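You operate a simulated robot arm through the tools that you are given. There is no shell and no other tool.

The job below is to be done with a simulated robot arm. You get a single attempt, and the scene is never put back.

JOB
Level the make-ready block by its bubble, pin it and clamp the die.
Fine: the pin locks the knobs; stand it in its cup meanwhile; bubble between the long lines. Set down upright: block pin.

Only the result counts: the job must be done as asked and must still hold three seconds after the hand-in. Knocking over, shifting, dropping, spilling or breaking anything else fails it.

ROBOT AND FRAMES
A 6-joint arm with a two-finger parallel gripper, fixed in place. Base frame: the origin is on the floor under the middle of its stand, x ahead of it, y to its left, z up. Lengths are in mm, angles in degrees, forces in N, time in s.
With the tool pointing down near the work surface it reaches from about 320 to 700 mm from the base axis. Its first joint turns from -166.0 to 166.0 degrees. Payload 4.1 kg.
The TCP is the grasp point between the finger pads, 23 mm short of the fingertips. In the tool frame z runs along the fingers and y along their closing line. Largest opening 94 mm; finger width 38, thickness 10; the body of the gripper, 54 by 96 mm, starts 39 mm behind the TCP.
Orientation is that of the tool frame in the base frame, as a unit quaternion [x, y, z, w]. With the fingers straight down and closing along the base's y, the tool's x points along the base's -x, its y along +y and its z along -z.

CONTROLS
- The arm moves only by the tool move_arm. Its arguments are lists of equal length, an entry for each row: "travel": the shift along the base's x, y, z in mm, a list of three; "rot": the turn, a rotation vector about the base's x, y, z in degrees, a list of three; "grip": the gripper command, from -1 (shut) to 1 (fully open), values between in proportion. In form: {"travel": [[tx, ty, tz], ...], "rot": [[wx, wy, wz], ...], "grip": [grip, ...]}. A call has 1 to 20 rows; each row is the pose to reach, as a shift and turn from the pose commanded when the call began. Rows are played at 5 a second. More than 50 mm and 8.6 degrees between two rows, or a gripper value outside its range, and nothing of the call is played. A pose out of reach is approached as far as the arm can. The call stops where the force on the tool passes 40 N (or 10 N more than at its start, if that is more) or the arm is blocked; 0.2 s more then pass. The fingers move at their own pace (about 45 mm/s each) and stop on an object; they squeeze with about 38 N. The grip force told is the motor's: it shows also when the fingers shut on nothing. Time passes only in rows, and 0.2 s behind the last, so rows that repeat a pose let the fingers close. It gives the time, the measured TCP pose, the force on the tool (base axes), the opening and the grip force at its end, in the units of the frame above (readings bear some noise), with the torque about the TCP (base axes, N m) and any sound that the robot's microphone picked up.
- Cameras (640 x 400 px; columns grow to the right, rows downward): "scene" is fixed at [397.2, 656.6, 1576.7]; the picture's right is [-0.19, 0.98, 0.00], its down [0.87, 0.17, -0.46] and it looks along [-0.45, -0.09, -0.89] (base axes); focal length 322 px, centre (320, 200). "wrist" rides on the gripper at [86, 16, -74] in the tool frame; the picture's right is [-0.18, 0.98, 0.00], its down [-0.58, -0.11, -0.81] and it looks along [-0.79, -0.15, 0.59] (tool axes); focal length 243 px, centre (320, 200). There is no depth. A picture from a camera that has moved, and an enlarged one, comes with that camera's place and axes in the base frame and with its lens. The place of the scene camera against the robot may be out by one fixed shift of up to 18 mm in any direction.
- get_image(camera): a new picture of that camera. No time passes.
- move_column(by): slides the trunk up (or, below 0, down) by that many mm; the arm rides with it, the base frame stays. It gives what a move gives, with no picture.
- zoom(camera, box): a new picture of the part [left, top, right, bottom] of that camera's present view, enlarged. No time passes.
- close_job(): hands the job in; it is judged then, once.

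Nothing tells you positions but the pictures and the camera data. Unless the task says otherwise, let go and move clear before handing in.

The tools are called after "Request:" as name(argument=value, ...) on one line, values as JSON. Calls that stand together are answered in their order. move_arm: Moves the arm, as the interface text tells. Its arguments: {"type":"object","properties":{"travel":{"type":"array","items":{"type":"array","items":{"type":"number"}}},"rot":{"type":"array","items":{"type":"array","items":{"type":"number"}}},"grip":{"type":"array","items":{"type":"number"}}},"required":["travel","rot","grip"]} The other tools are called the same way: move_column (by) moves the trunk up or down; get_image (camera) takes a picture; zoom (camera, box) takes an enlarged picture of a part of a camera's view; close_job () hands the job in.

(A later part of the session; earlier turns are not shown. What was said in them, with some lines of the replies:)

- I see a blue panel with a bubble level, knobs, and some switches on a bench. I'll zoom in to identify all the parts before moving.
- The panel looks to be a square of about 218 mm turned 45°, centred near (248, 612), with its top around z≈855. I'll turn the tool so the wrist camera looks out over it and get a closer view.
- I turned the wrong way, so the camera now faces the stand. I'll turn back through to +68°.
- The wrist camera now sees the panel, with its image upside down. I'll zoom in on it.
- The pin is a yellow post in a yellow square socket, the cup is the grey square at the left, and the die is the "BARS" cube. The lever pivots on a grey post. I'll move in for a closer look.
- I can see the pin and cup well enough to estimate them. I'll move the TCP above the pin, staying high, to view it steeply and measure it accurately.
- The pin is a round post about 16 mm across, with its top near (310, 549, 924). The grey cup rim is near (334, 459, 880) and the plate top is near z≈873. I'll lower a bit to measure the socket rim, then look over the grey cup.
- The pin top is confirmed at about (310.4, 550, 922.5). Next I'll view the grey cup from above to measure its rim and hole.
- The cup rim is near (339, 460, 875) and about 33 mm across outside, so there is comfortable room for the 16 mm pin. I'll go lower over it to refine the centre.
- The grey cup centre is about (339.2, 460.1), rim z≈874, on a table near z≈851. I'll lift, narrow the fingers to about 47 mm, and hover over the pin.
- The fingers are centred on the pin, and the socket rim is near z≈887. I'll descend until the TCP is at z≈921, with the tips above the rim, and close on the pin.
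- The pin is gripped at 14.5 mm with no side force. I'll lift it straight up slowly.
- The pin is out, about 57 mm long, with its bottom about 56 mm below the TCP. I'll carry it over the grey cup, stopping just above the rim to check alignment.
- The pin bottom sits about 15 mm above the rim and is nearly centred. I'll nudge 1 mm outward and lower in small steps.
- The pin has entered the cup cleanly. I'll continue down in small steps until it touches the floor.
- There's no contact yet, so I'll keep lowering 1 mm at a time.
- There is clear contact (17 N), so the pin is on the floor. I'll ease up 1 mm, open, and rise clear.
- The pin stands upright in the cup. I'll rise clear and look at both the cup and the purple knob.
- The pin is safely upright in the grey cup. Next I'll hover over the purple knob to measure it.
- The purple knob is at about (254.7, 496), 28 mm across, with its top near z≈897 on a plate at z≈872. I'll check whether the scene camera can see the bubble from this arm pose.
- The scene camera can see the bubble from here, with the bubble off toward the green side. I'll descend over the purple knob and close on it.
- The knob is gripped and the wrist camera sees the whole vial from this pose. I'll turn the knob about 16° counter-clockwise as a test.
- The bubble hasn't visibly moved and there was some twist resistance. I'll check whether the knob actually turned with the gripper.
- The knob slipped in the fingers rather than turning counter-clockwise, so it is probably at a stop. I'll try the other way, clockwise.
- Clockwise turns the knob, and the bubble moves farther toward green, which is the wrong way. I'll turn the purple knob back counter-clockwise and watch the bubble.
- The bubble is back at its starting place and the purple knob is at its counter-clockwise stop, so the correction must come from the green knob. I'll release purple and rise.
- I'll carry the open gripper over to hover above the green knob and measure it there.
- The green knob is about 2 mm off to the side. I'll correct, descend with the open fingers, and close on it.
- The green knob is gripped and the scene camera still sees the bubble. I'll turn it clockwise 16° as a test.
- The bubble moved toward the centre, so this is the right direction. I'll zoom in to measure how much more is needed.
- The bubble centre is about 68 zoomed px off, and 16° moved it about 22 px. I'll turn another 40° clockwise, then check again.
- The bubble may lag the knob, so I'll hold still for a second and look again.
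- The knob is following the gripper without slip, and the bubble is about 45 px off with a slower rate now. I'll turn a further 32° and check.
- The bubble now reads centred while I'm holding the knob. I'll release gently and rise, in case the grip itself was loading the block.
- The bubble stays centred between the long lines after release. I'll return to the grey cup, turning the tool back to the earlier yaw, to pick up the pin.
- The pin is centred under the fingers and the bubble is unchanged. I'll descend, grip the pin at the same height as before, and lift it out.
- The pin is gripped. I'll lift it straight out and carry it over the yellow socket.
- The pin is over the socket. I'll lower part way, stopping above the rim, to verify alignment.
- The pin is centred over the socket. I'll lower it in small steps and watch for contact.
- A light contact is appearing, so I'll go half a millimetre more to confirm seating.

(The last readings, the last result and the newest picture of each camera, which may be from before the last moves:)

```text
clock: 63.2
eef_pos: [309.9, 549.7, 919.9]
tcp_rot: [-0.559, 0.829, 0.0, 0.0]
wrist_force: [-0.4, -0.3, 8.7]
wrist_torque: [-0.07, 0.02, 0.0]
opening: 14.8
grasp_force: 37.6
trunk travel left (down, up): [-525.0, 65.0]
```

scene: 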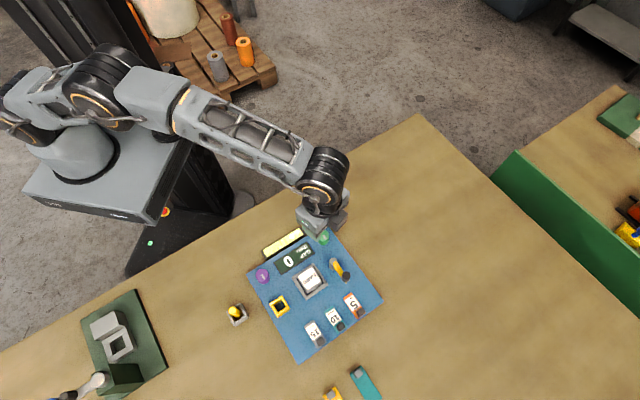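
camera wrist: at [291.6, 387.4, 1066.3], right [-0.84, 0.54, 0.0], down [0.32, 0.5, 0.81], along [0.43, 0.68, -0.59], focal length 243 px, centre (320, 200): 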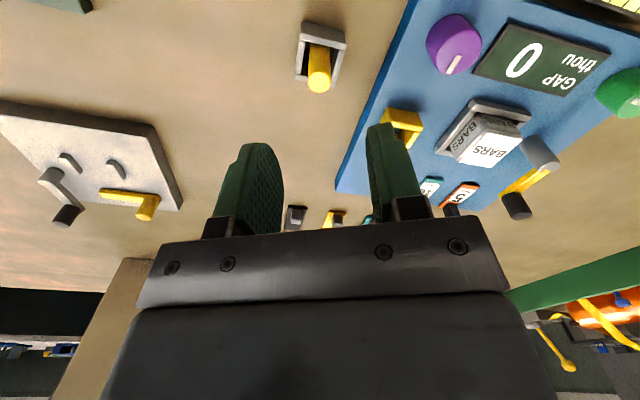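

Contact is confirmed at 8.7 N, so the pin is seated. I'll ease up slightly, open the fingers, and rise straight clear.

Request:
move_arm(travel=[[0, 0, 0.5], [0, 0, 0.5], [0, 0, 0.5], [0, 0, 0.5], [0, 0, 0.5], [0, 0, 15], [0, 0, 40], [0, 0, 80], [0, 0, 80]], rot=[[0, 0, 0], [0, 0, 0], [0, 0, 0], [0, 0, 0], [0, 0, 0], [0, 0, 0], [0, 0, 0], [0, 0, 0], [0, 0, 0]], grip=[-0.8, -0.6, -0.4, -0.2, -0.2, -0.2, -0.2, 0, 0])

Request:
get_image(camera="wrist")

Request:
zoom(camera="wrist", box=[250, 0, 550, 200])

Request:
zoom(camera="scene", box=[262, 220, 312, 265])

```text
clock: 65.2
eef_pos: [312.4, 551.2, 1000.9]
tcp_rot: [-0.56, 0.829, 0.001, -0.001]
wrist_force: [0.2, -0.2, -0.2]
wrist_torque: [0.0, 0.03, 0.02]
opening: 47.3
grasp_force: 0.0
trunk travel left (down, up): [-525.0, 65.0]
```

```text
taken
camera wrist: at [264.0, 477.8, 1074.3], right [-0.84, 0.54, 0.0], down [0.32, 0.5, 0.81], along [0.43, 0.68, -0.59], focal length 243 px, centre (320, 200)
```

wrist: 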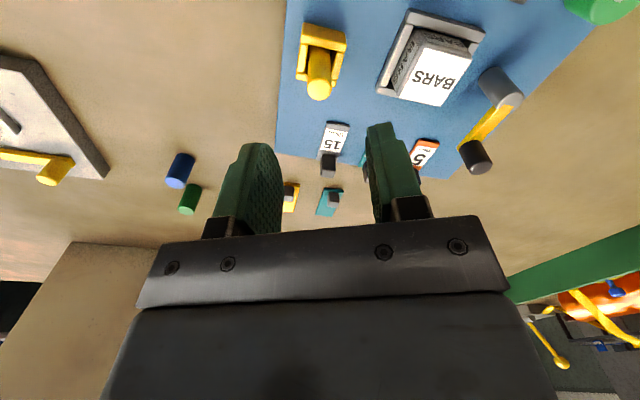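

```text
2.00 times, centred on (400, 100) of wrist
camera zoom: at [264.0, 477.8, 1074.3], right [-0.84, 0.54, 0.0], down [0.32, 0.5, 0.81], along [0.43, 0.68, -0.59], focal length 485 px, centre (160, 400)
```

zoom: 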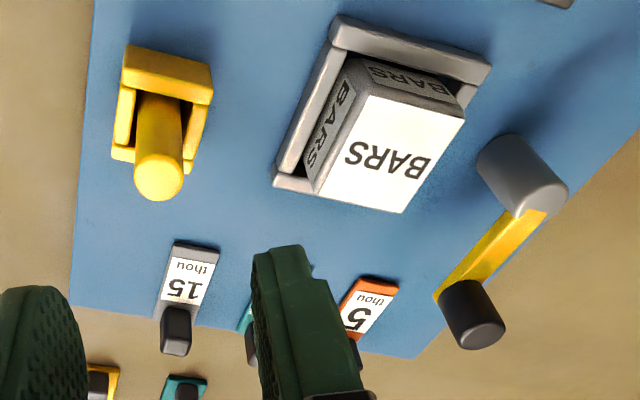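

```text
8.89 times, centred on (287, 242) of scene
camera zoom: at [397.2, 656.6, 1576.7], right [-0.19, 0.98, 0.0], down [0.87, 0.17, -0.46], along [-0.45, -0.09, -0.89], focal length 2859 px, centre (613, -178)
```

zoom: 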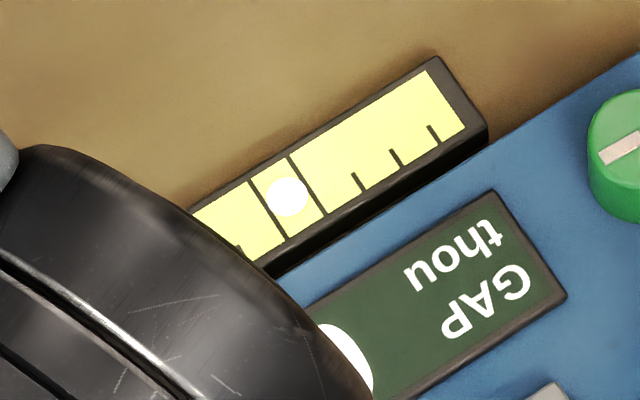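

The pin is seated upright and the bubble is still centred. The clamp lever is a grey post with a yellow arm and a black handle, so I'll move to look at it closely.

Request:
move_arm(travel=[[-32, 17, 10], [-64, 34, 15], [-95, 50, 15], [-95, 50, 15]], rot=[[0, 0, 0], [0, 0, 0], [0, 0, 0], [0, 0, 0]], grip=[0.5, 1, 1, 1])

Request:
get_image(camera="wrist")

Request:
zoom(camera="wrist", box=[220, 20, 420, 220])

Request:
zoom(camera="scene", box=[290, 240, 370, 310])

```text
clock: 66.2
eef_pos: [217.5, 601.5, 1012.4]
tcp_rot: [-0.559, 0.829, 0.0, 0.0]
wrist_force: [-1.1, 0.1, 0.6]
wrist_torque: [0.01, -0.02, 0.03]
opening: 94.0
grasp_force: 0.1
trunk travel left (down, up): [-525.0, 65.0]
```

```text
taken
camera wrist: at [169.2, 527.2, 1087.1], right [-0.84, 0.54, 0.0], down [0.32, 0.5, 0.81], along [0.44, 0.68, -0.59], focal length 243 px, centre (320, 200)
```

wrist: 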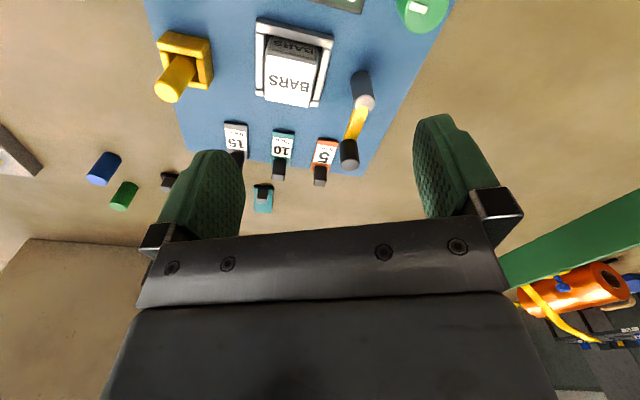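

```text
2.00 times, centred on (320, 120) of wrist
camera zoom: at [169.2, 527.2, 1087.1], right [-0.84, 0.54, 0.0], down [0.32, 0.5, 0.81], along [0.44, 0.68, -0.59], focal length 485 px, centre (320, 360)
```

zoom: 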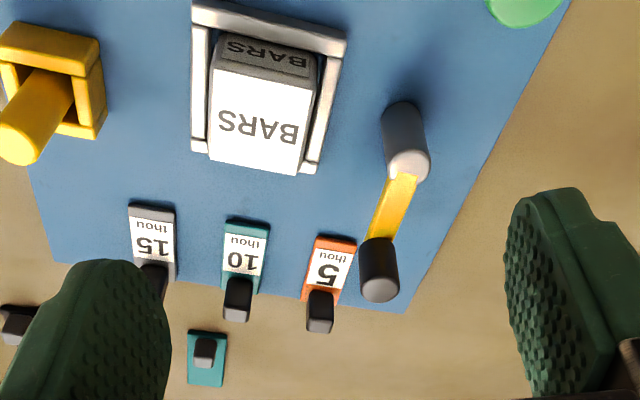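

```text
5.71 times, centred on (330, 275) of scene
camera zoom: at [397.2, 656.6, 1576.7], right [-0.19, 0.98, 0.0], down [0.87, 0.17, -0.46], along [-0.45, -0.09, -0.89], focal length 1838 px, centre (263, -229)
```

zoom: 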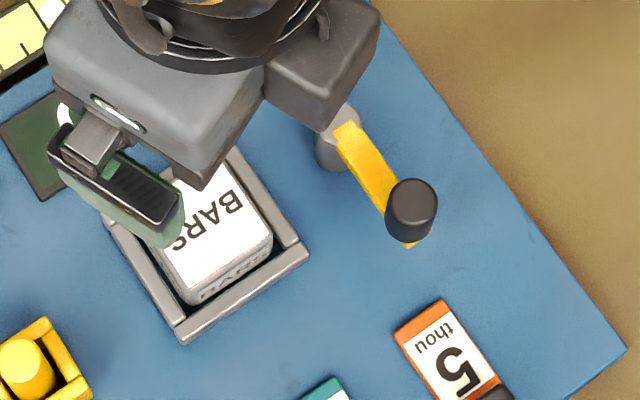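

The lever pivots at about (199, 638) and its handle is near (230, 672), top z≈936. The die is at about (241.5, 596.5), 90° clockwise from the lever. I'll line up the fingers across the handle and hover above it.

Request:
move_arm(travel=[[5, 24, 0], [10, 48, 0], [14.2, 71, -10], [14.2, 71, -20], [14.2, 71, -20]], rot=[[0, 0, -7], [0, 0, -14], [0, 0, -20.5], [0, 0, -20.5], [0, 0, -20.5]], grip=[0.6, 0.3, 0.1, 0.1, 0.1])

Request:
get_image(camera="wrist")

Request:
zoom(camera="wrist", box=[240, 20, 400, 180])

```text
clock: 67.4
eef_pos: [218.5, 630.3, 991.5]
tcp_rot: [-0.402, 0.916, 0.0, 0.0]
wrist_force: [-0.2, -0.6, -0.2]
wrist_torque: [0.02, -0.02, 0.01]
opening: 51.6
grasp_force: 0.0
out of reach, approached as far as the arm can: row 2, 3, 4, 5
trunk travel left (down, up): [-525.0, 65.0]
```

```text
taken
camera wrist: at [149.2, 577.4, 1066.2], right [-0.6, 0.8, 0.0], down [0.47, 0.36, 0.81], along [0.65, 0.48, -0.59], focal length 243 px, centre (320, 200)
```

wrist: 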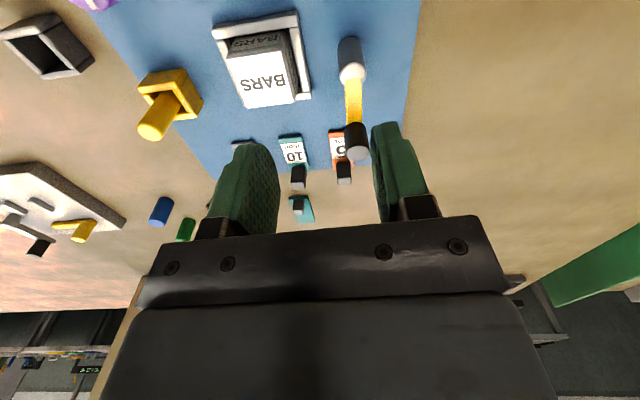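

```text
2.50 times, centred on (320, 100) of wrist
camera zoom: at [149.2, 577.4, 1066.2], right [-0.6, 0.8, 0.0], down [0.47, 0.36, 0.81], along [0.65, 0.48, -0.59], focal length 606 px, centre (320, 450)
```

zoom: 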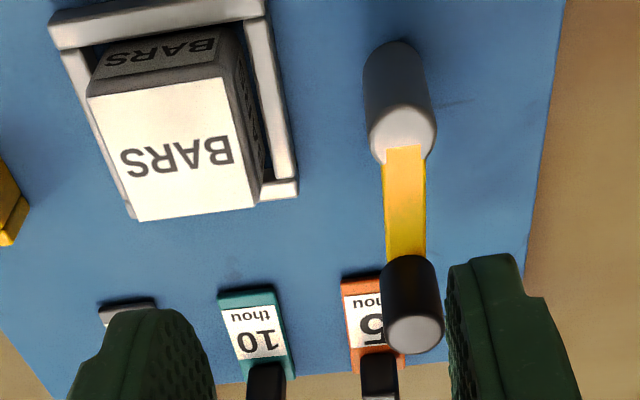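

The target was slightly beyond reach with the tool vertical (it stopped at radius about 667). I'll test whether being a little lower, still above the handle, extends the reach.

Request:
move_arm(travel=[[0, 0, -10], [0, 0, -20], [0, 0, -20]], rot=[[0, 0, 0], [0, 0, 0], [0, 0, 0]], grip=[0.1, 0.1, 0.1])

Request:
get_image(camera="scene")

```text
clock: 68.2
eef_pos: [219.3, 629.1, 972.4]
tcp_rot: [-0.403, 0.915, 0.0, 0.0]
wrist_force: [0.3, 0.2, -0.1]
wrist_torque: [-0.01, -0.02, -0.03]
opening: 51.5
grasp_force: 0.1
trunk travel left (down, up): [-525.0, 65.0]
```

```text
taken
```

scene: 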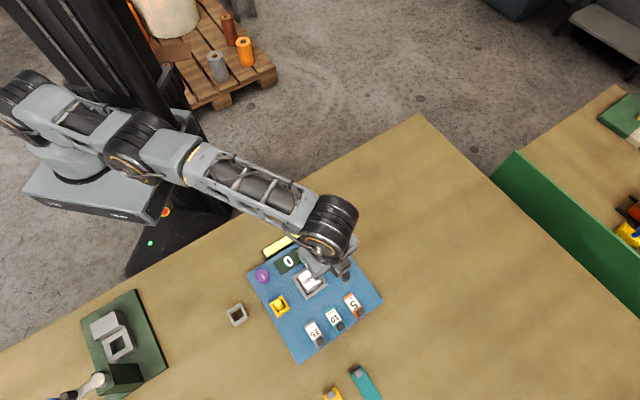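

Reach doesn't depend on height here, so I'll need to tilt the tool outward for the handle. First I'll back off to a known reachable pose and re-establish my commanded position.

Request:
move_arm(travel=[[0, -20, 20], [0, -45, 30], [0, -70, 30], [0, -70, 30]], rot=[[0, 0, 0], [0, 0, 0], [0, 0, 0], [0, 0, 0]], grip=[0.1, 0.1, 0.1, 0.1])

Request:
get_image(camera="wrist")

```text
clock: 69.2
eef_pos: [220.7, 562.8, 1003.7]
tcp_rot: [-0.402, 0.915, 0.0, 0.001]
wrist_force: [0.3, -0.7, 1.2]
wrist_torque: [0.02, -0.02, 0.01]
opening: 51.9
grasp_force: 0.2
trunk travel left (down, up): [-525.0, 65.0]
```

```text
taken
camera wrist: at [148.6, 509.6, 1079.1], right [-0.6, 0.8, 0.0], down [0.47, 0.35, 0.81], along [0.64, 0.48, -0.59], focal length 243 px, centre (320, 200)
```

wrist: 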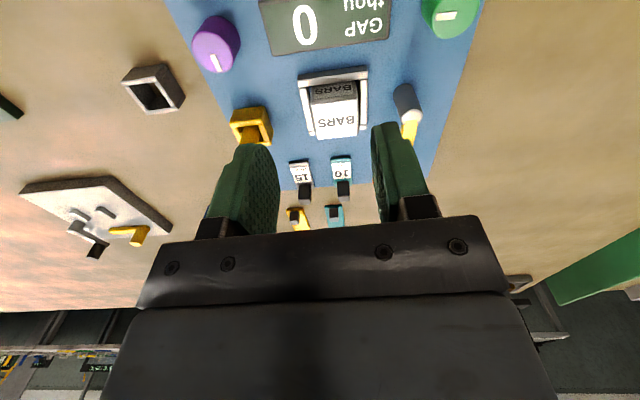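

The commanded pose is re-established at about (220, 562, 1003). I'll turn the tool's yaw so that an outward tilt will keep the finger pads vertical, then tilt in the next move.

Request:
move_arm(travel=[[0, 0, 5], [0, 0, 10], [0, 0, 15], [0, 0, 15]], rot=[[0, 0, 8.4], [0, 0, 16.8], [0, 0, 25.2], [0, 0, 25.2]], grip=[0.1, 0.1, 0.1, 0.1])

Request:
move_arm(travel=[[2, 20, 0], [4, 40, 0], [6, 60, 0], [6, 60, 0]], rot=[[5.72, -1.79, 0], [11.45, -3.59, 0], [17.17, -5.38, 0], [17.17, -5.38, 0]], grip=[0, -0.1, -0.2, -0.2])

Request:
get_image(camera="wrist")

Request:
get_image(camera="scene")

```text
clock: 70.2
eef_pos: [218.5, 561.3, 1017.8]
tcp_rot: [-0.593, 0.805, 0.0, 0.0]
wrist_force: [0.2, -0.5, -0.1]
wrist_torque: [-0.01, -0.01, 0.02]
opening: 51.6
grasp_force: 0.0
trunk travel left (down, up): [-525.0, 65.0]
```

```text
clock: 71.2
eef_pos: [225.8, 621.4, 1016.5]
tcp_rot: [-0.585, 0.796, 0.094, 0.127]
wrist_force: [0.1, 1.0, 0.0]
wrist_torque: [0.0, 0.01, 0.0]
opening: 37.2
grasp_force: 0.1
trunk travel left (down, up): [-525.0, 65.0]
```

```text
taken
camera wrist: at [177.8, 526.5, 1061.6], right [-0.89, 0.46, 0.06], down [0.19, 0.26, 0.95], along [0.42, 0.85, -0.32], focal length 243 px, centre (320, 200)
```

wrist: 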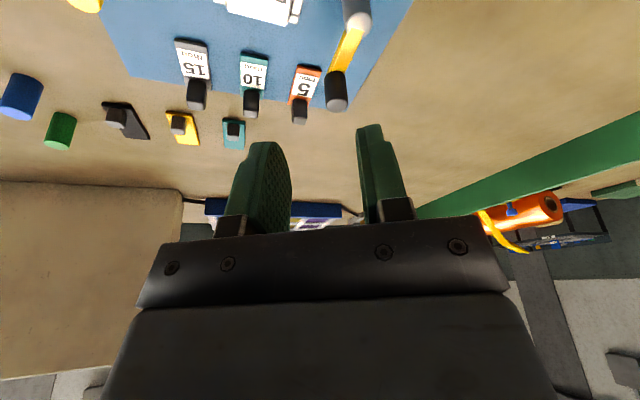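

```text
taken
```

scene: 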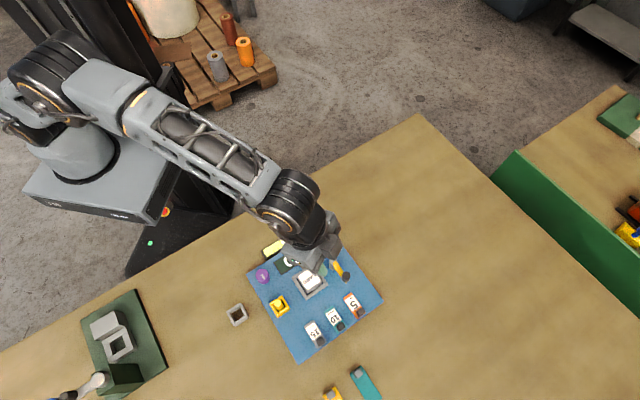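

The tilt of 18° worked and the arm has reach in hand. I'll zoom to refine the handle's position from this view.

Request:
zoom(camera="wrist", box=[290, 0, 410, 130])

Request:
zoom(camera="scene", box=[300, 240, 380, 300])

```text
3.08 times, centred on (350, 65) of wrist
camera zoom: at [177.8, 526.5, 1061.6], right [-0.89, 0.46, 0.06], down [0.19, 0.26, 0.95], along [0.42, 0.85, -0.32], focal length 746 px, centre (228, 615)
```

zoom: 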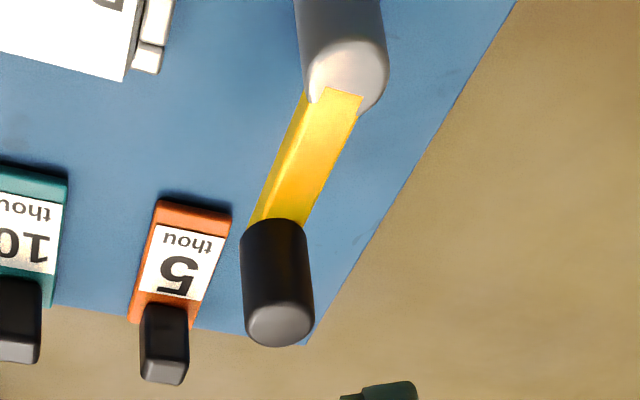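

```text
6.67 times, centred on (340, 270) of scene
camera zoom: at [397.2, 656.6, 1576.7], right [-0.19, 0.98, 0.0], down [0.87, 0.17, -0.46], along [-0.45, -0.09, -0.89], focal length 2144 px, centre (187, -267)
```

zoom: 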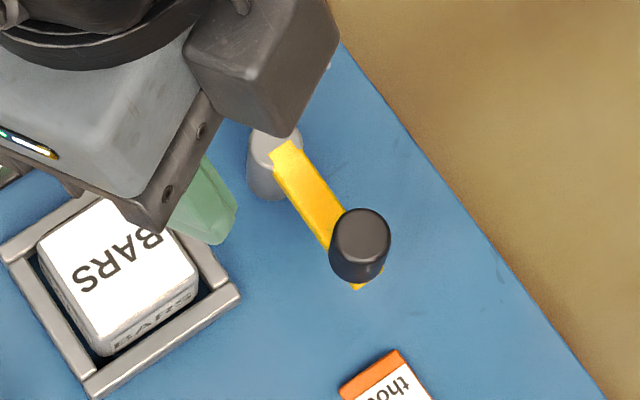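

The handle is at about (230, 671), top z≈936, and the pivot is at about (199, 639.5). I'll position the tilted fingers directly above the handle and check.

Request:
move_arm(travel=[[2, 20, 0], [4, 40, -10], [5, 49.2, -25], [5, 49.2, -40], [5, 49.2, -40]], rot=[[0, 0, 0], [0, 0, 0], [0, 0, 0], [0, 0, 0], [0, 0, 0]], grip=[-0.2, -0.2, -0.2, -0.2, -0.2])

Request:
get_image(camera="wrist")

Request:
zoom(camera="wrist", box=[240, 40, 400, 240])

Request:
zoom(camera="scene", box=[290, 230, 390, 310])

```text
clock: 72.4
eef_pos: [228.8, 670.8, 978.6]
tcp_rot: [-0.585, 0.796, 0.092, 0.126]
wrist_force: [0.2, -0.2, -0.4]
wrist_torque: [0.03, -0.04, 0.01]
opening: 37.9
grasp_force: 0.1
trunk travel left (down, up): [-525.0, 65.0]
```

```text
taken
camera wrist: at [181.5, 574.9, 1022.8], right [-0.89, 0.46, 0.06], down [0.19, 0.26, 0.95], along [0.42, 0.85, -0.32], focal length 243 px, centre (320, 200)
```

wrist: 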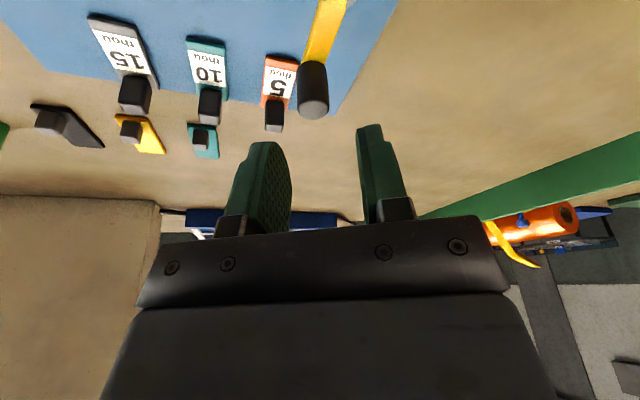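

```text
2.00 times, centred on (320, 140) of wrist
camera zoom: at [181.5, 574.9, 1022.8], right [-0.89, 0.46, 0.06], down [0.19, 0.26, 0.95], along [0.42, 0.85, -0.32], focal length 485 px, centre (320, 320)
```

zoom: 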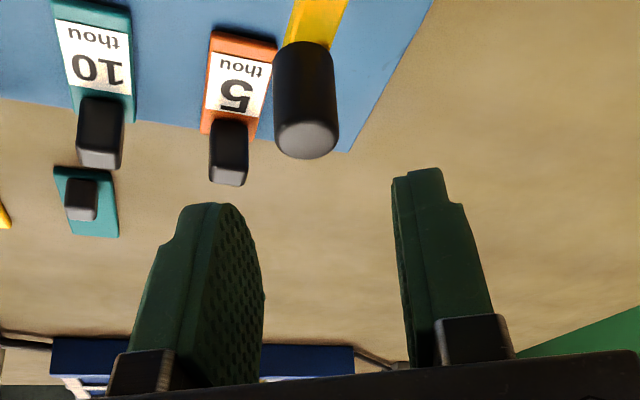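

```text
5.00 times, centred on (340, 270) of scene
camera zoom: at [397.2, 656.6, 1576.7], right [-0.19, 0.98, 0.0], down [0.87, 0.17, -0.46], along [-0.45, -0.09, -0.89], focal length 1608 px, centre (220, -150)
```

zoom: 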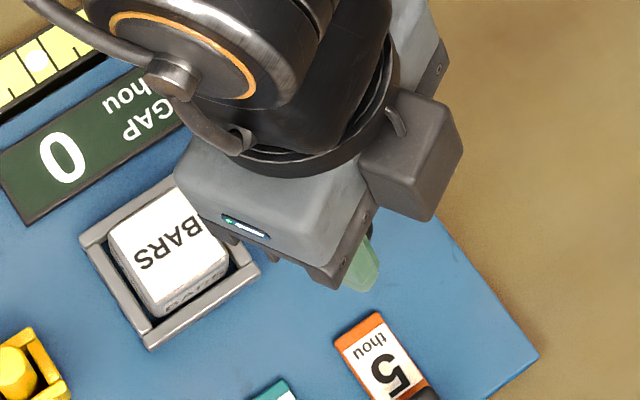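

The handle is about 1 mm off the finger midline. I'll correct and lower so the fingers straddle the handle, caging it without gripping yet.

Request:
move_arm(travel=[[1.2, 0.7, -10], [1.2, 0.7, -20], [1.2, 0.7, -30], [1.2, 0.7, -41], [1.2, 0.7, -41]], rot=[[0, 0, 0], [0, 0, 0], [0, 0, 0], [0, 0, 0], [0, 0, 0]], grip=[-0.2, -0.2, -0.2, -0.2, -0.2])

Request:
zoom(camera="wrist", box=[240, 40, 400, 240])

Request:
zoom(camera="scene", box=[290, 230, 390, 310])

```text
clock: 73.6
eef_pos: [231.0, 672.0, 936.1]
tcp_rot: [-0.586, 0.795, 0.093, 0.126]
wrist_force: [-0.6, 0.1, -0.3]
wrist_torque: [0.0, -0.04, -0.03]
opening: 37.4
grasp_force: 0.0
trunk travel left (down, up): [-525.0, 65.0]
```

```text
2.00 times, centred on (320, 140) of wrist
camera zoom: at [183.6, 576.0, 980.1], right [-0.89, 0.46, 0.06], down [0.19, 0.26, 0.95], along [0.42, 0.85, -0.32], focal length 485 px, centre (320, 320)
```

zoom: 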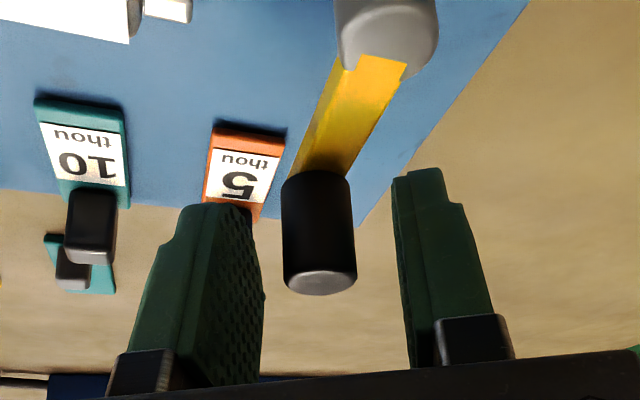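

```text
5.00 times, centred on (340, 270) of scene
camera zoom: at [397.2, 656.6, 1576.7], right [-0.19, 0.98, 0.0], down [0.87, 0.17, -0.46], along [-0.45, -0.09, -0.89], focal length 1608 px, centre (220, -150)
```

zoom: 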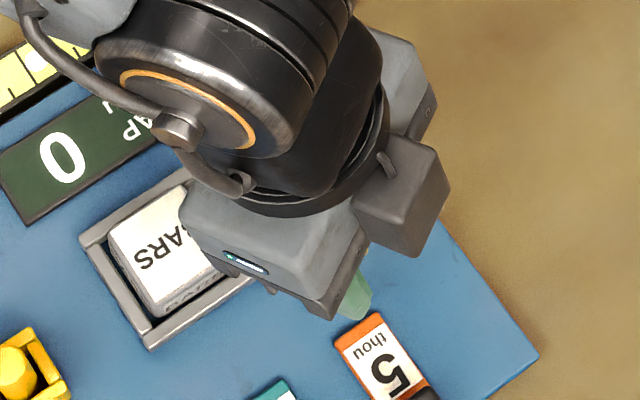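

The handle sits centrally between the fingers. I'll narrow the cage to about 23 mm and swing the lever clockwise about its pivot, first 40°.

Request:
move_arm(travel=[[0, 0, 0], [0, 0, 0], [2.08, -2.26, 0], [4.06, -4.61, 0], [5.82, -7.1, 0], [7.44, -9.73, 0], [8.85, -12.5, 0], [10.08, -15.28, 0], [11.05, -18.2, 0], [11.91, -21.13, 0], [12.5, -24.15, 0], [12.91, -27.19, 0], [12.91, -27.19, 0]], rot=[[0, 0, 0], [0, 0, 0], [0, 0, -4], [0, 0, -8], [0, 0, -12], [0, 0, -16], [0, 0, -20], [0, 0, -24], [0, 0, -28], [0, 0, -32], [0, 0, -36], [0, 0, -40], [0, 0, -40]], grip=[-0.5, -0.5, -0.5, -0.5, -0.5, -0.5, -0.5, -0.5, -0.5, -0.5, -0.5, -0.5, -0.5])

Request:
get_image(camera="wrist")

Request:
zoom(camera="wrist", box=[240, 40, 400, 240])

Request:
zoom(camera="scene", box=[280, 230, 380, 310])

```text
clock: 76.4
eef_pos: [244.2, 643.9, 937.9]
tcp_rot: [-0.277, 0.948, 0.042, 0.15]
wrist_force: [0.3, 0.6, 0.5]
wrist_torque: [0.04, -0.02, -0.01]
opening: 23.4
grasp_force: 0.6
trunk travel left (down, up): [-525.0, 65.0]
```

```text
taken
camera wrist: at [145.8, 601.1, 981.0], right [-0.38, 0.92, 0.06], down [0.31, 0.07, 0.95], along [0.87, 0.38, -0.32], focal length 243 px, centre (320, 200)
```

wrist: 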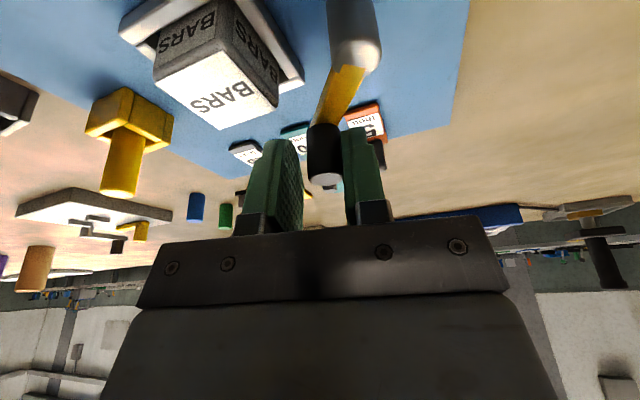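

```text
2.00 times, centred on (320, 140) of wrist
camera zoom: at [145.8, 601.1, 981.0], right [-0.38, 0.92, 0.06], down [0.31, 0.07, 0.95], along [0.87, 0.38, -0.32], focal length 485 px, centre (320, 320)
```

zoom: 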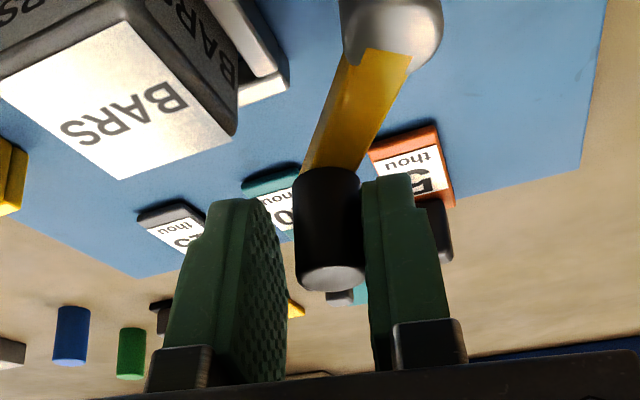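

```text
5.00 times, centred on (330, 270) of scene
camera zoom: at [397.2, 656.6, 1576.7], right [-0.19, 0.98, 0.0], down [0.87, 0.17, -0.46], along [-0.45, -0.09, -0.89], focal length 1608 px, centre (270, -150)
```

zoom: 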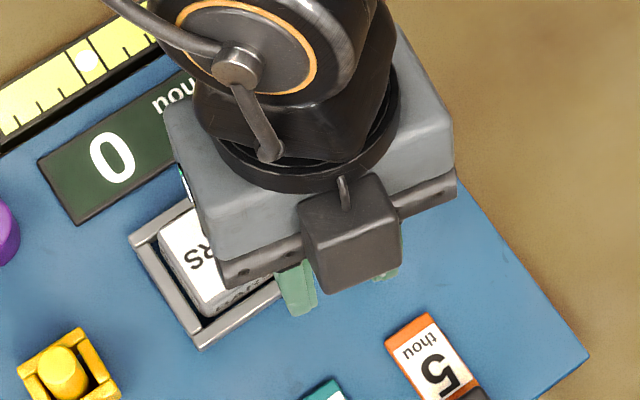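

The lever follows with negligible force. I'll continue the swing to about 80°.

Request:
move_arm(travel=[[0.19, -3.07, 0], [0.15, -6.14, 0], [-0.09, -9.2, 0], [-0.55, -12.23, 0], [-1.22, -15.23, 0], [-2.1, -18.17, 0], [-3.18, -21.05, 0], [-4.46, -23.84, 0], [-5.93, -26.54, 0], [-7.58, -29.12, 0], [-7.58, -29.12, 0]], rot=[[0, 0, -4], [0, 0, -8], [0, 0, -12], [0, 0, -16], [0, 0, -20], [0, 0, -24], [0, 0, -28], [0, 0, -32], [0, 0, -36], [0, 0, -40], [0, 0, -40]], grip=[-0.5, -0.5, -0.5, -0.5, -0.5, -0.5, -0.5, -0.5, -0.5, -0.5, -0.5])

Request:
get_image(camera="wrist")

Request:
zoom(camera="wrist", box=[220, 0, 420, 240])

Request:
zoom(camera="scene", box=[280, 230, 380, 310])

```text
clock: 78.8
eef_pos: [235.0, 615.0, 936.4]
tcp_rot: [0.064, 0.986, -0.011, 0.156]
wrist_force: [1.0, 0.1, 0.4]
wrist_torque: [0.03, 0.01, 0.01]
opening: 23.9
grasp_force: 0.3
trunk travel left (down, up): [-525.0, 65.0]
```

```text
taken
camera wrist: at [133.3, 645.2, 981.0], right [0.3, 0.95, 0.06], down [0.29, -0.15, 0.95], along [0.91, -0.27, -0.32], focal length 243 px, centre (320, 200)
```

wrist: 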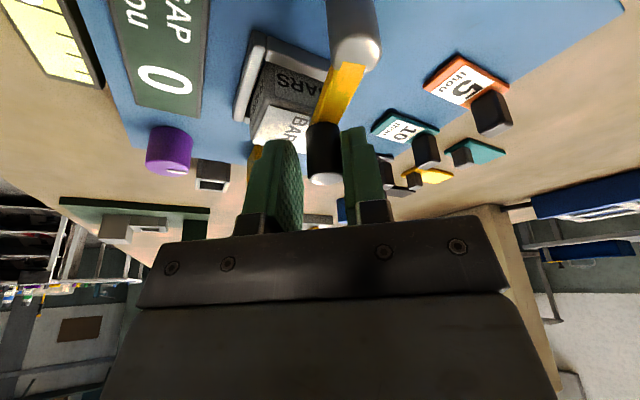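

```text
1.67 times, centred on (320, 120) of wrist
camera zoom: at [133.3, 645.2, 981.0], right [0.3, 0.95, 0.06], down [0.29, -0.15, 0.95], along [0.91, -0.27, -0.32], focal length 404 px, centre (320, 333)
```

zoom: 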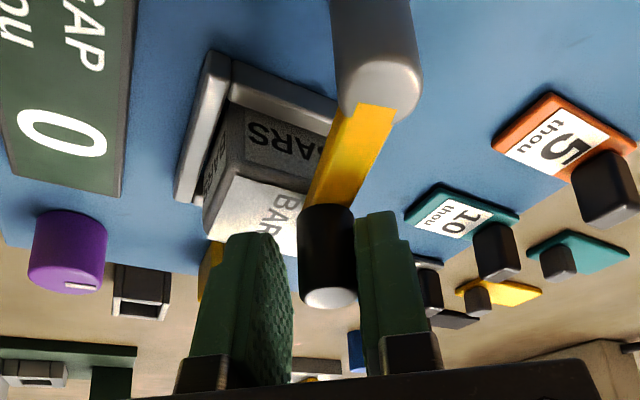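

```text
5.00 times, centred on (330, 270) of scene
camera zoom: at [397.2, 656.6, 1576.7], right [-0.19, 0.98, 0.0], down [0.87, 0.17, -0.46], along [-0.45, -0.09, -0.89], focal length 1608 px, centre (270, -150)
```

zoom: 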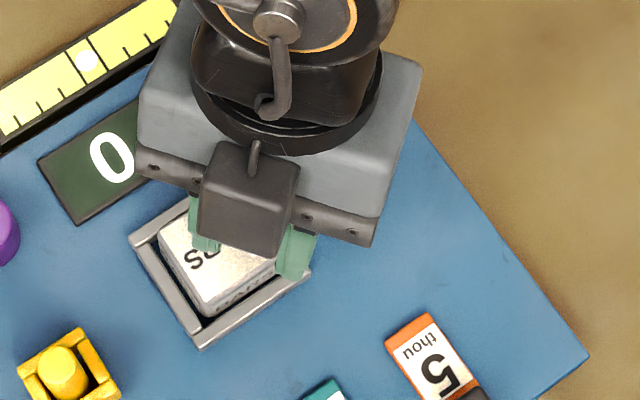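

The arm is nearly over the die and the force is still low. I'll continue in small steps to find the end of travel.

Request:
move_arm(travel=[[-0.9, -1.25, 0], [-1.83, -2.47, 0], [-2.8, -3.65, 0], [-3.83, -4.8, 0], [-4.9, -5.9, 0], [-5.99, -6.99, 0], [-5.99, -6.99, 0]], rot=[[0, 0, -2], [0, 0, -4], [0, 0, -6], [0, 0, -8], [0, 0, -10], [0, 0, -12], [0, 0, -12]], grip=[-0.5, -0.5, -0.5, -0.5, -0.5, -0.5, -0.5])

Request:
zoom(camera="wrist", box=[220, 0, 420, 240])

Request:
zoom(camera="scene", box=[280, 230, 380, 310])

```text
clock: 80.4
eef_pos: [228.8, 609.1, 936.9]
tcp_rot: [0.166, 0.974, -0.027, 0.154]
wrist_force: [-1.4, -0.5, 0.0]
wrist_torque: [0.03, 0.03, 0.02]
opening: 23.2
grasp_force: 0.0
trunk travel left (down, up): [-525.0, 65.0]
```

```text
1.67 times, centred on (320, 120) of wrist
camera zoom: at [135.4, 659.4, 981.0], right [0.49, 0.87, 0.06], down [0.25, -0.2, 0.95], along [0.83, -0.45, -0.32], focal length 404 px, centre (320, 333)
```

zoom: 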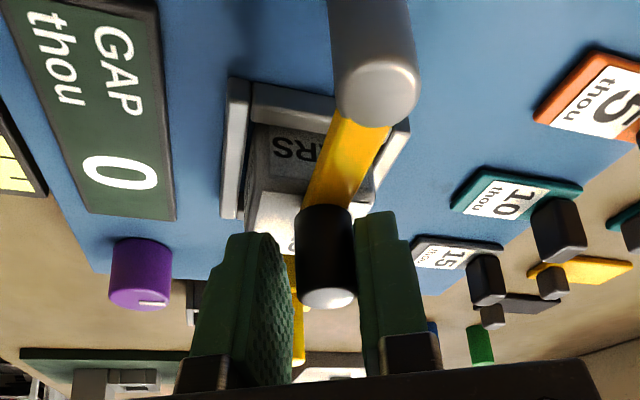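

```text
5.00 times, centred on (330, 270) of scene
camera zoom: at [397.2, 656.6, 1576.7], right [-0.19, 0.98, 0.0], down [0.87, 0.17, -0.46], along [-0.45, -0.09, -0.89], focal length 1608 px, centre (270, -150)
```

zoom: 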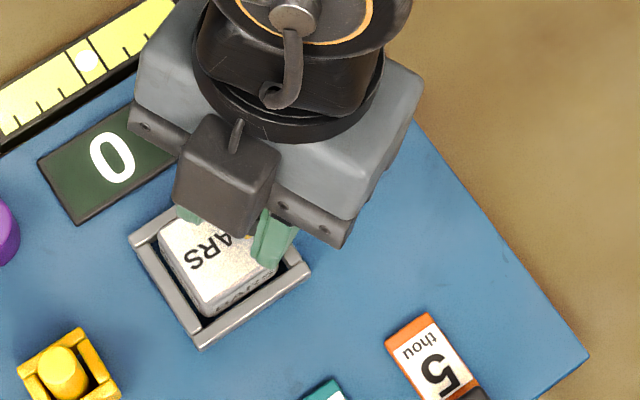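

I'll look closer at the arm and post, since the arm seems to have changed its relation to the post top.

Request:
zoom(camera="wrist", box=[270, 0, 390, 130])

Request:
get_image(camera="wrist")

```text
3.08 times, centred on (330, 65) of wrist
camera zoom: at [135.4, 659.4, 981.0], right [0.49, 0.87, 0.06], down [0.25, -0.2, 0.95], along [0.83, -0.45, -0.32], focal length 746 px, centre (289, 615)
```

zoom: 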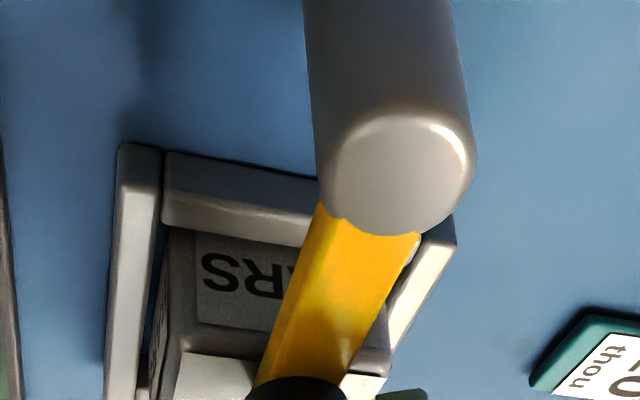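

```text
taken
camera wrist: at [135.4, 659.4, 981.0], right [0.49, 0.87, 0.06], down [0.25, -0.2, 0.95], along [0.83, -0.45, -0.32], focal length 243 px, centre (320, 200)
```

wrist: 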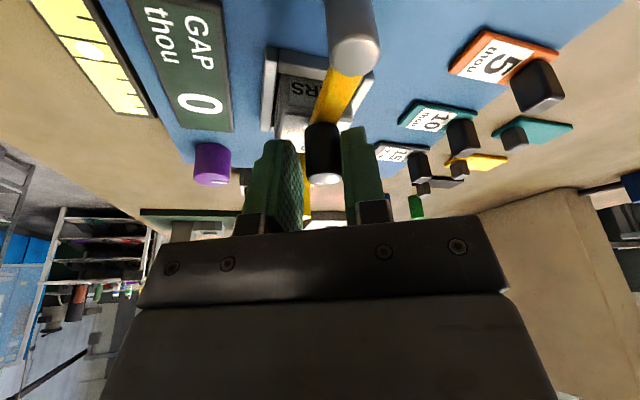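

The arm has dropped below the post top, which looks like the clamp closing. I'll push a few degrees more to see whether there's an end stop, watching the force.

Request:
move_arm(travel=[[-1.13, -1.03, 0], [-2.3, -2.03, 0], [-2.3, -2.03, 0]], rot=[[0, 0, -2], [0, 0, -4], [0, 0, -4]], grip=[-0.5, -0.5, -0.5])

Request:
zoom(camera="wrist", box=[260, 0, 400, 200])

```text
clock: 81.2
eef_pos: [228.2, 607.1, 937.4]
tcp_rot: [0.2, 0.967, -0.032, 0.153]
wrist_force: [2.3, 4.2, 0.7]
wrist_torque: [0.05, -0.08, 0.0]
opening: 25.5
grasp_force: 2.3
trunk travel left (down, up): [-525.0, 65.0]
```

```text
2.00 times, centred on (330, 100) of wrist
camera zoom: at [137.6, 664.1, 981.0], right [0.55, 0.83, 0.06], down [0.24, -0.22, 0.95], along [0.8, -0.51, -0.32], focal length 485 px, centre (300, 400)
```

zoom: 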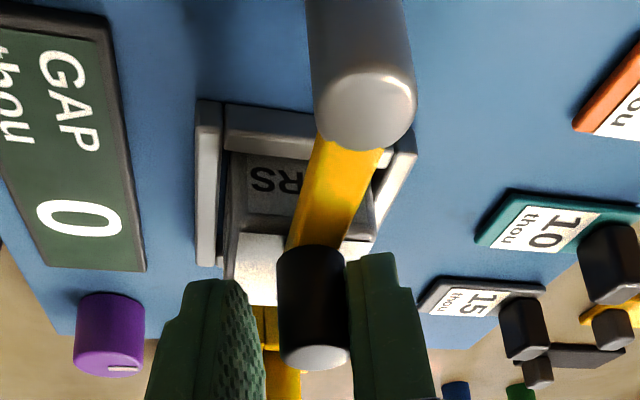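

Reaction force has appeared and the finger was pushed back slightly, so the lever is at its end stop. I'll press 2° further to be sure it's fully home.

Request:
move_arm(travel=[[-1.21, -0.95, 0], [-1.21, -0.95, 0]], rot=[[0, 0, -2], [0, 0, -2]], grip=[-0.5, -0.5])

Request:
zoom(camera="wrist", box=[260, 0, 400, 200])

Request:
zoom(camera="scene", box=[262, 220, 312, 265])

```text
clock: 81.8
eef_pos: [227.4, 605.6, 937.3]
tcp_rot: [0.217, 0.964, -0.034, 0.153]
wrist_force: [5.7, 10.1, 1.1]
wrist_torque: [0.16, -0.08, -0.04]
opening: 28.5
grasp_force: 5.3
trunk travel left (down, up): [-525.0, 65.0]
```

```text
2.00 times, centred on (330, 100) of wrist
camera zoom: at [138.5, 665.8, 981.1], right [0.58, 0.81, 0.06], down [0.23, -0.23, 0.95], along [0.78, -0.53, -0.32], focal length 485 px, centre (300, 400)
```

zoom: 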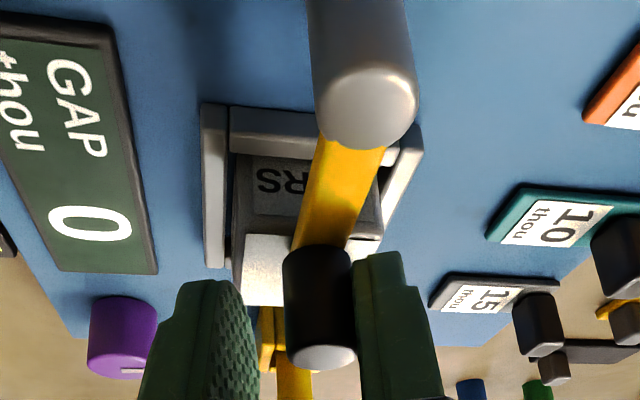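

```text
8.89 times, centred on (287, 242) of scene
camera zoom: at [397.2, 656.6, 1576.7], right [-0.19, 0.98, 0.0], down [0.87, 0.17, -0.46], along [-0.45, -0.09, -0.89], focal length 2859 px, centre (613, -178)
```

zoom: 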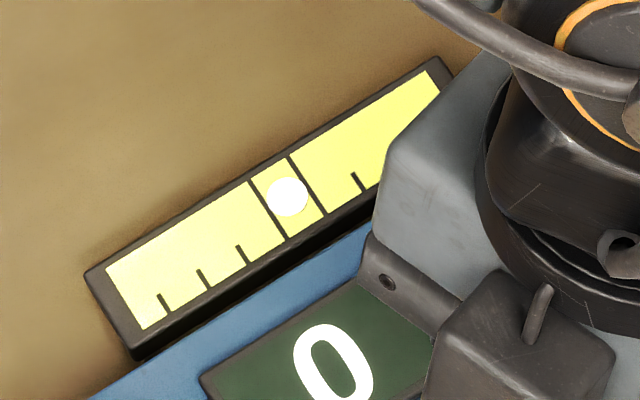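

The lever is firmly at its stop and the bubble is still centred. I'll back off, open the fingers, and rise straight up away from the handle.

Request:
move_arm(travel=[[1.21, 0.95, 0], [2.5, 2.5, 0], [2.5, 2.5, 0], [2.5, 2.5, 0], [2.5, 2.5, 15], [2.5, 2.5, 30], [2.5, 2.5, 50], [2.5, 2.5, 75], [2.5, 2.5, 75]], rot=[[0, 0, 2], [0, 0, 2], [0, 0, 2], [0, 0, 2], [0, 0, 2], [0, 0, 2], [0, 0, 2], [0, 0, 2], [0, 0, 2]], grip=[-0.4, -0.2, -0.1, -0.1, -0.1, -0.1, -0.1, -0.1, -0.1])

Request:
get_image(camera="wrist")

Request:
zoom(camera="scene", box=[230, 210, 400, 330])

```text
clock: 83.8
eef_pos: [228.2, 606.5, 1013.0]
tcp_rot: [0.2, 0.967, -0.032, 0.153]
wrist_force: [-0.5, -0.7, 0.0]
wrist_torque: [0.0, 0.02, 0.0]
opening: 42.4
grasp_force: 0.1
trunk travel left (down, up): [-525.0, 65.0]
```

```text
taken
camera wrist: at [138.1, 663.8, 1057.7], right [0.55, 0.83, 0.06], down [0.24, -0.22, 0.95], along [0.8, -0.51, -0.32], focal length 243 px, centre (320, 200)
```

wrist: 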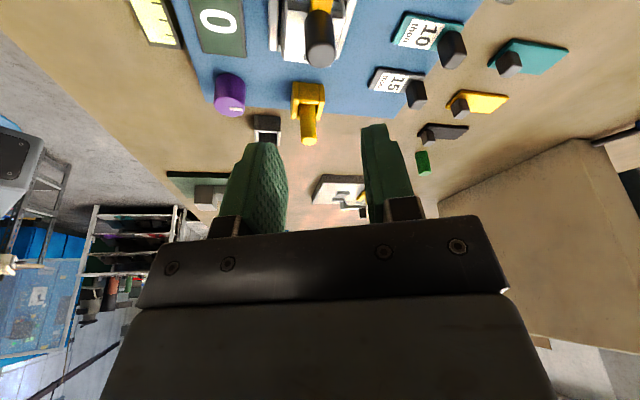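

```text
3.33 times, centred on (315, 270) of scene
camera zoom: at [397.2, 656.6, 1576.7], right [-0.19, 0.98, 0.0], down [0.87, 0.17, -0.46], along [-0.45, -0.09, -0.89], focal length 1072 px, centre (337, -33)
```

zoom: 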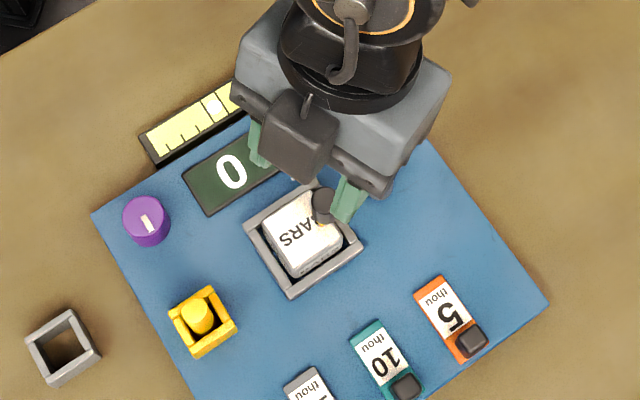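

The lever now lies over the die. I'll withdraw the arm up and back toward its base so I can inspect everything unobstructed.

Request:
move_arm(travel=[[-10, -25, 20], [-25, -60, 40], [-40, -100, 60], [-55, -140, 80], [-70, -180, 90], [-80, -210, 90], [-80, -210, 90]], rot=[[0, 0, 0], [0, 0, 0], [0, 0, 0], [0, 0, 0], [0, 0, 0], [0, 0, 0], [0, 0, 0]], grip=[0, 0, 0.2, 0.5, 0.5, 0.5, 0.5])

Request:
get_image(camera="scene")

Request:
zoom(camera="scene", box=[230, 210, 400, 330])

Request:
zoom(camera="scene", box=[262, 220, 312, 265])

Request:
zoom(camera="scene", box=[260, 255, 340, 320])

```text
clock: 85.4
eef_pos: [147.0, 397.6, 1102.4]
tcp_rot: [0.199, 0.967, -0.032, 0.153]
wrist_force: [-0.5, 0.0, -0.1]
wrist_torque: [-0.03, 0.01, -0.01]
opening: 70.4
grasp_force: 0.0
trunk travel left (down, up): [-525.0, 65.0]
```

```text
taken
```

scene: 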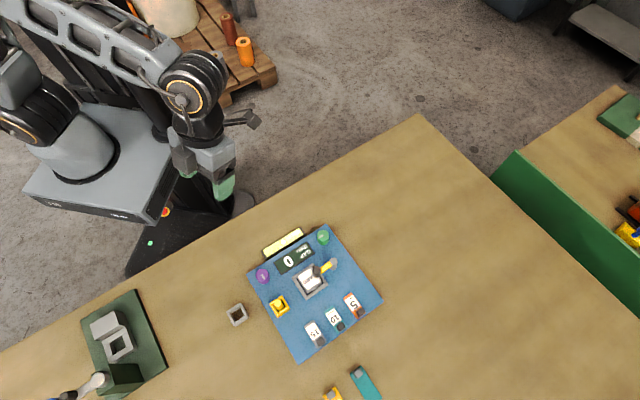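

```text
3.33 times, centred on (315, 270) of scene
camera zoom: at [397.2, 656.6, 1576.7], right [-0.19, 0.98, 0.0], down [0.87, 0.17, -0.46], along [-0.45, -0.09, -0.89], focal length 1072 px, centre (337, -33)
```

zoom: 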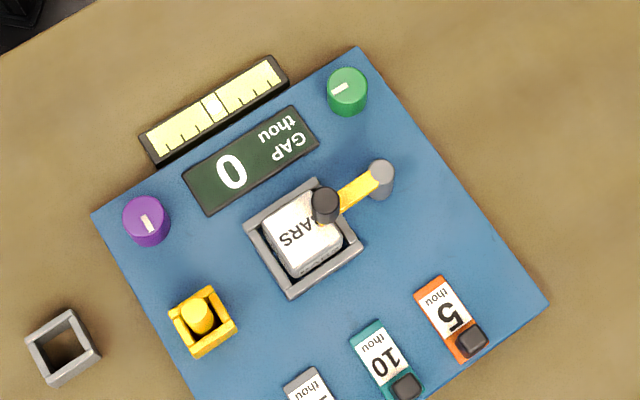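

```text
8.89 times, centred on (287, 242) of scene
camera zoom: at [397.2, 656.6, 1576.7], right [-0.19, 0.98, 0.0], down [0.87, 0.17, -0.46], along [-0.45, -0.09, -0.89], focal length 2859 px, centre (613, -178)
```

zoom: 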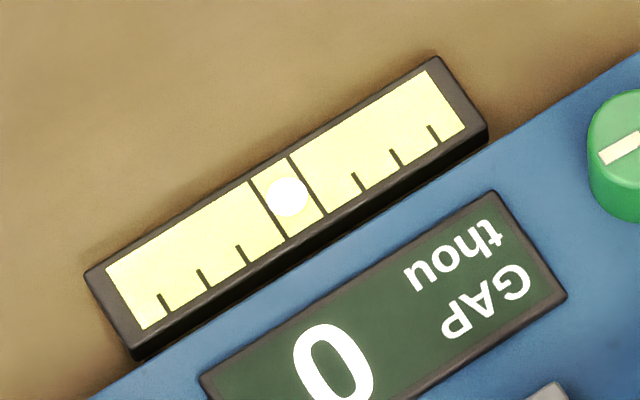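

```text
6.15 times, centred on (300, 288) of scene
camera zoom: at [397.2, 656.6, 1576.7], right [-0.19, 0.98, 0.0], down [0.87, 0.17, -0.46], along [-0.45, -0.09, -0.89], focal length 1980 px, centre (443, -338)
```

zoom: 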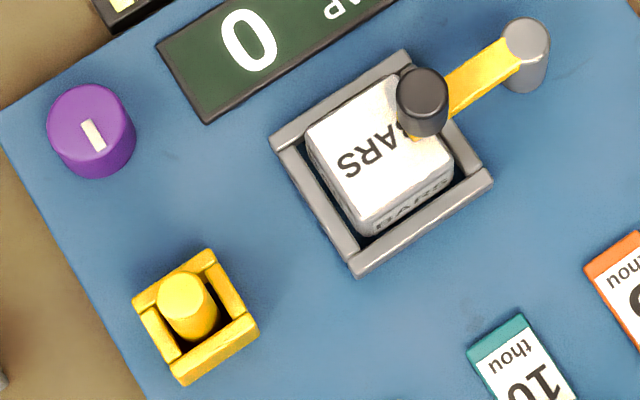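

The bubble sits centred between the long lines, the pin stands upright in its socket, and the lever is at its stop over the die. The arm is clear and nothing else has moved, so I'm handing in the job.

Request:
close_job()

```text
The job is handed in.
```

The job is handed in, and the last pictures showed it done as asked; I haven't seen the verdict.

- **Levelling:** I took the pin out, stood it in the grey cup, and turned the green knob clockwise until the bubble sat centred between the long lines. I tried the purple knob first. It was already at its counter-clockwise stop and the other way moved the bubble further off, so I turned it back to where it started.
- **Pin:** It is back in the yellow socket, standing upright and pressed down until it touched bottom. The bubble did not move afterwards.
- **Clamp:** I swung the lever about 90° clockwise over the die until it hit its end stop. The arm dropped below the post top as it closed.

The gap display read 0 throughout. The gripper is open, and the arm is clear of the block.
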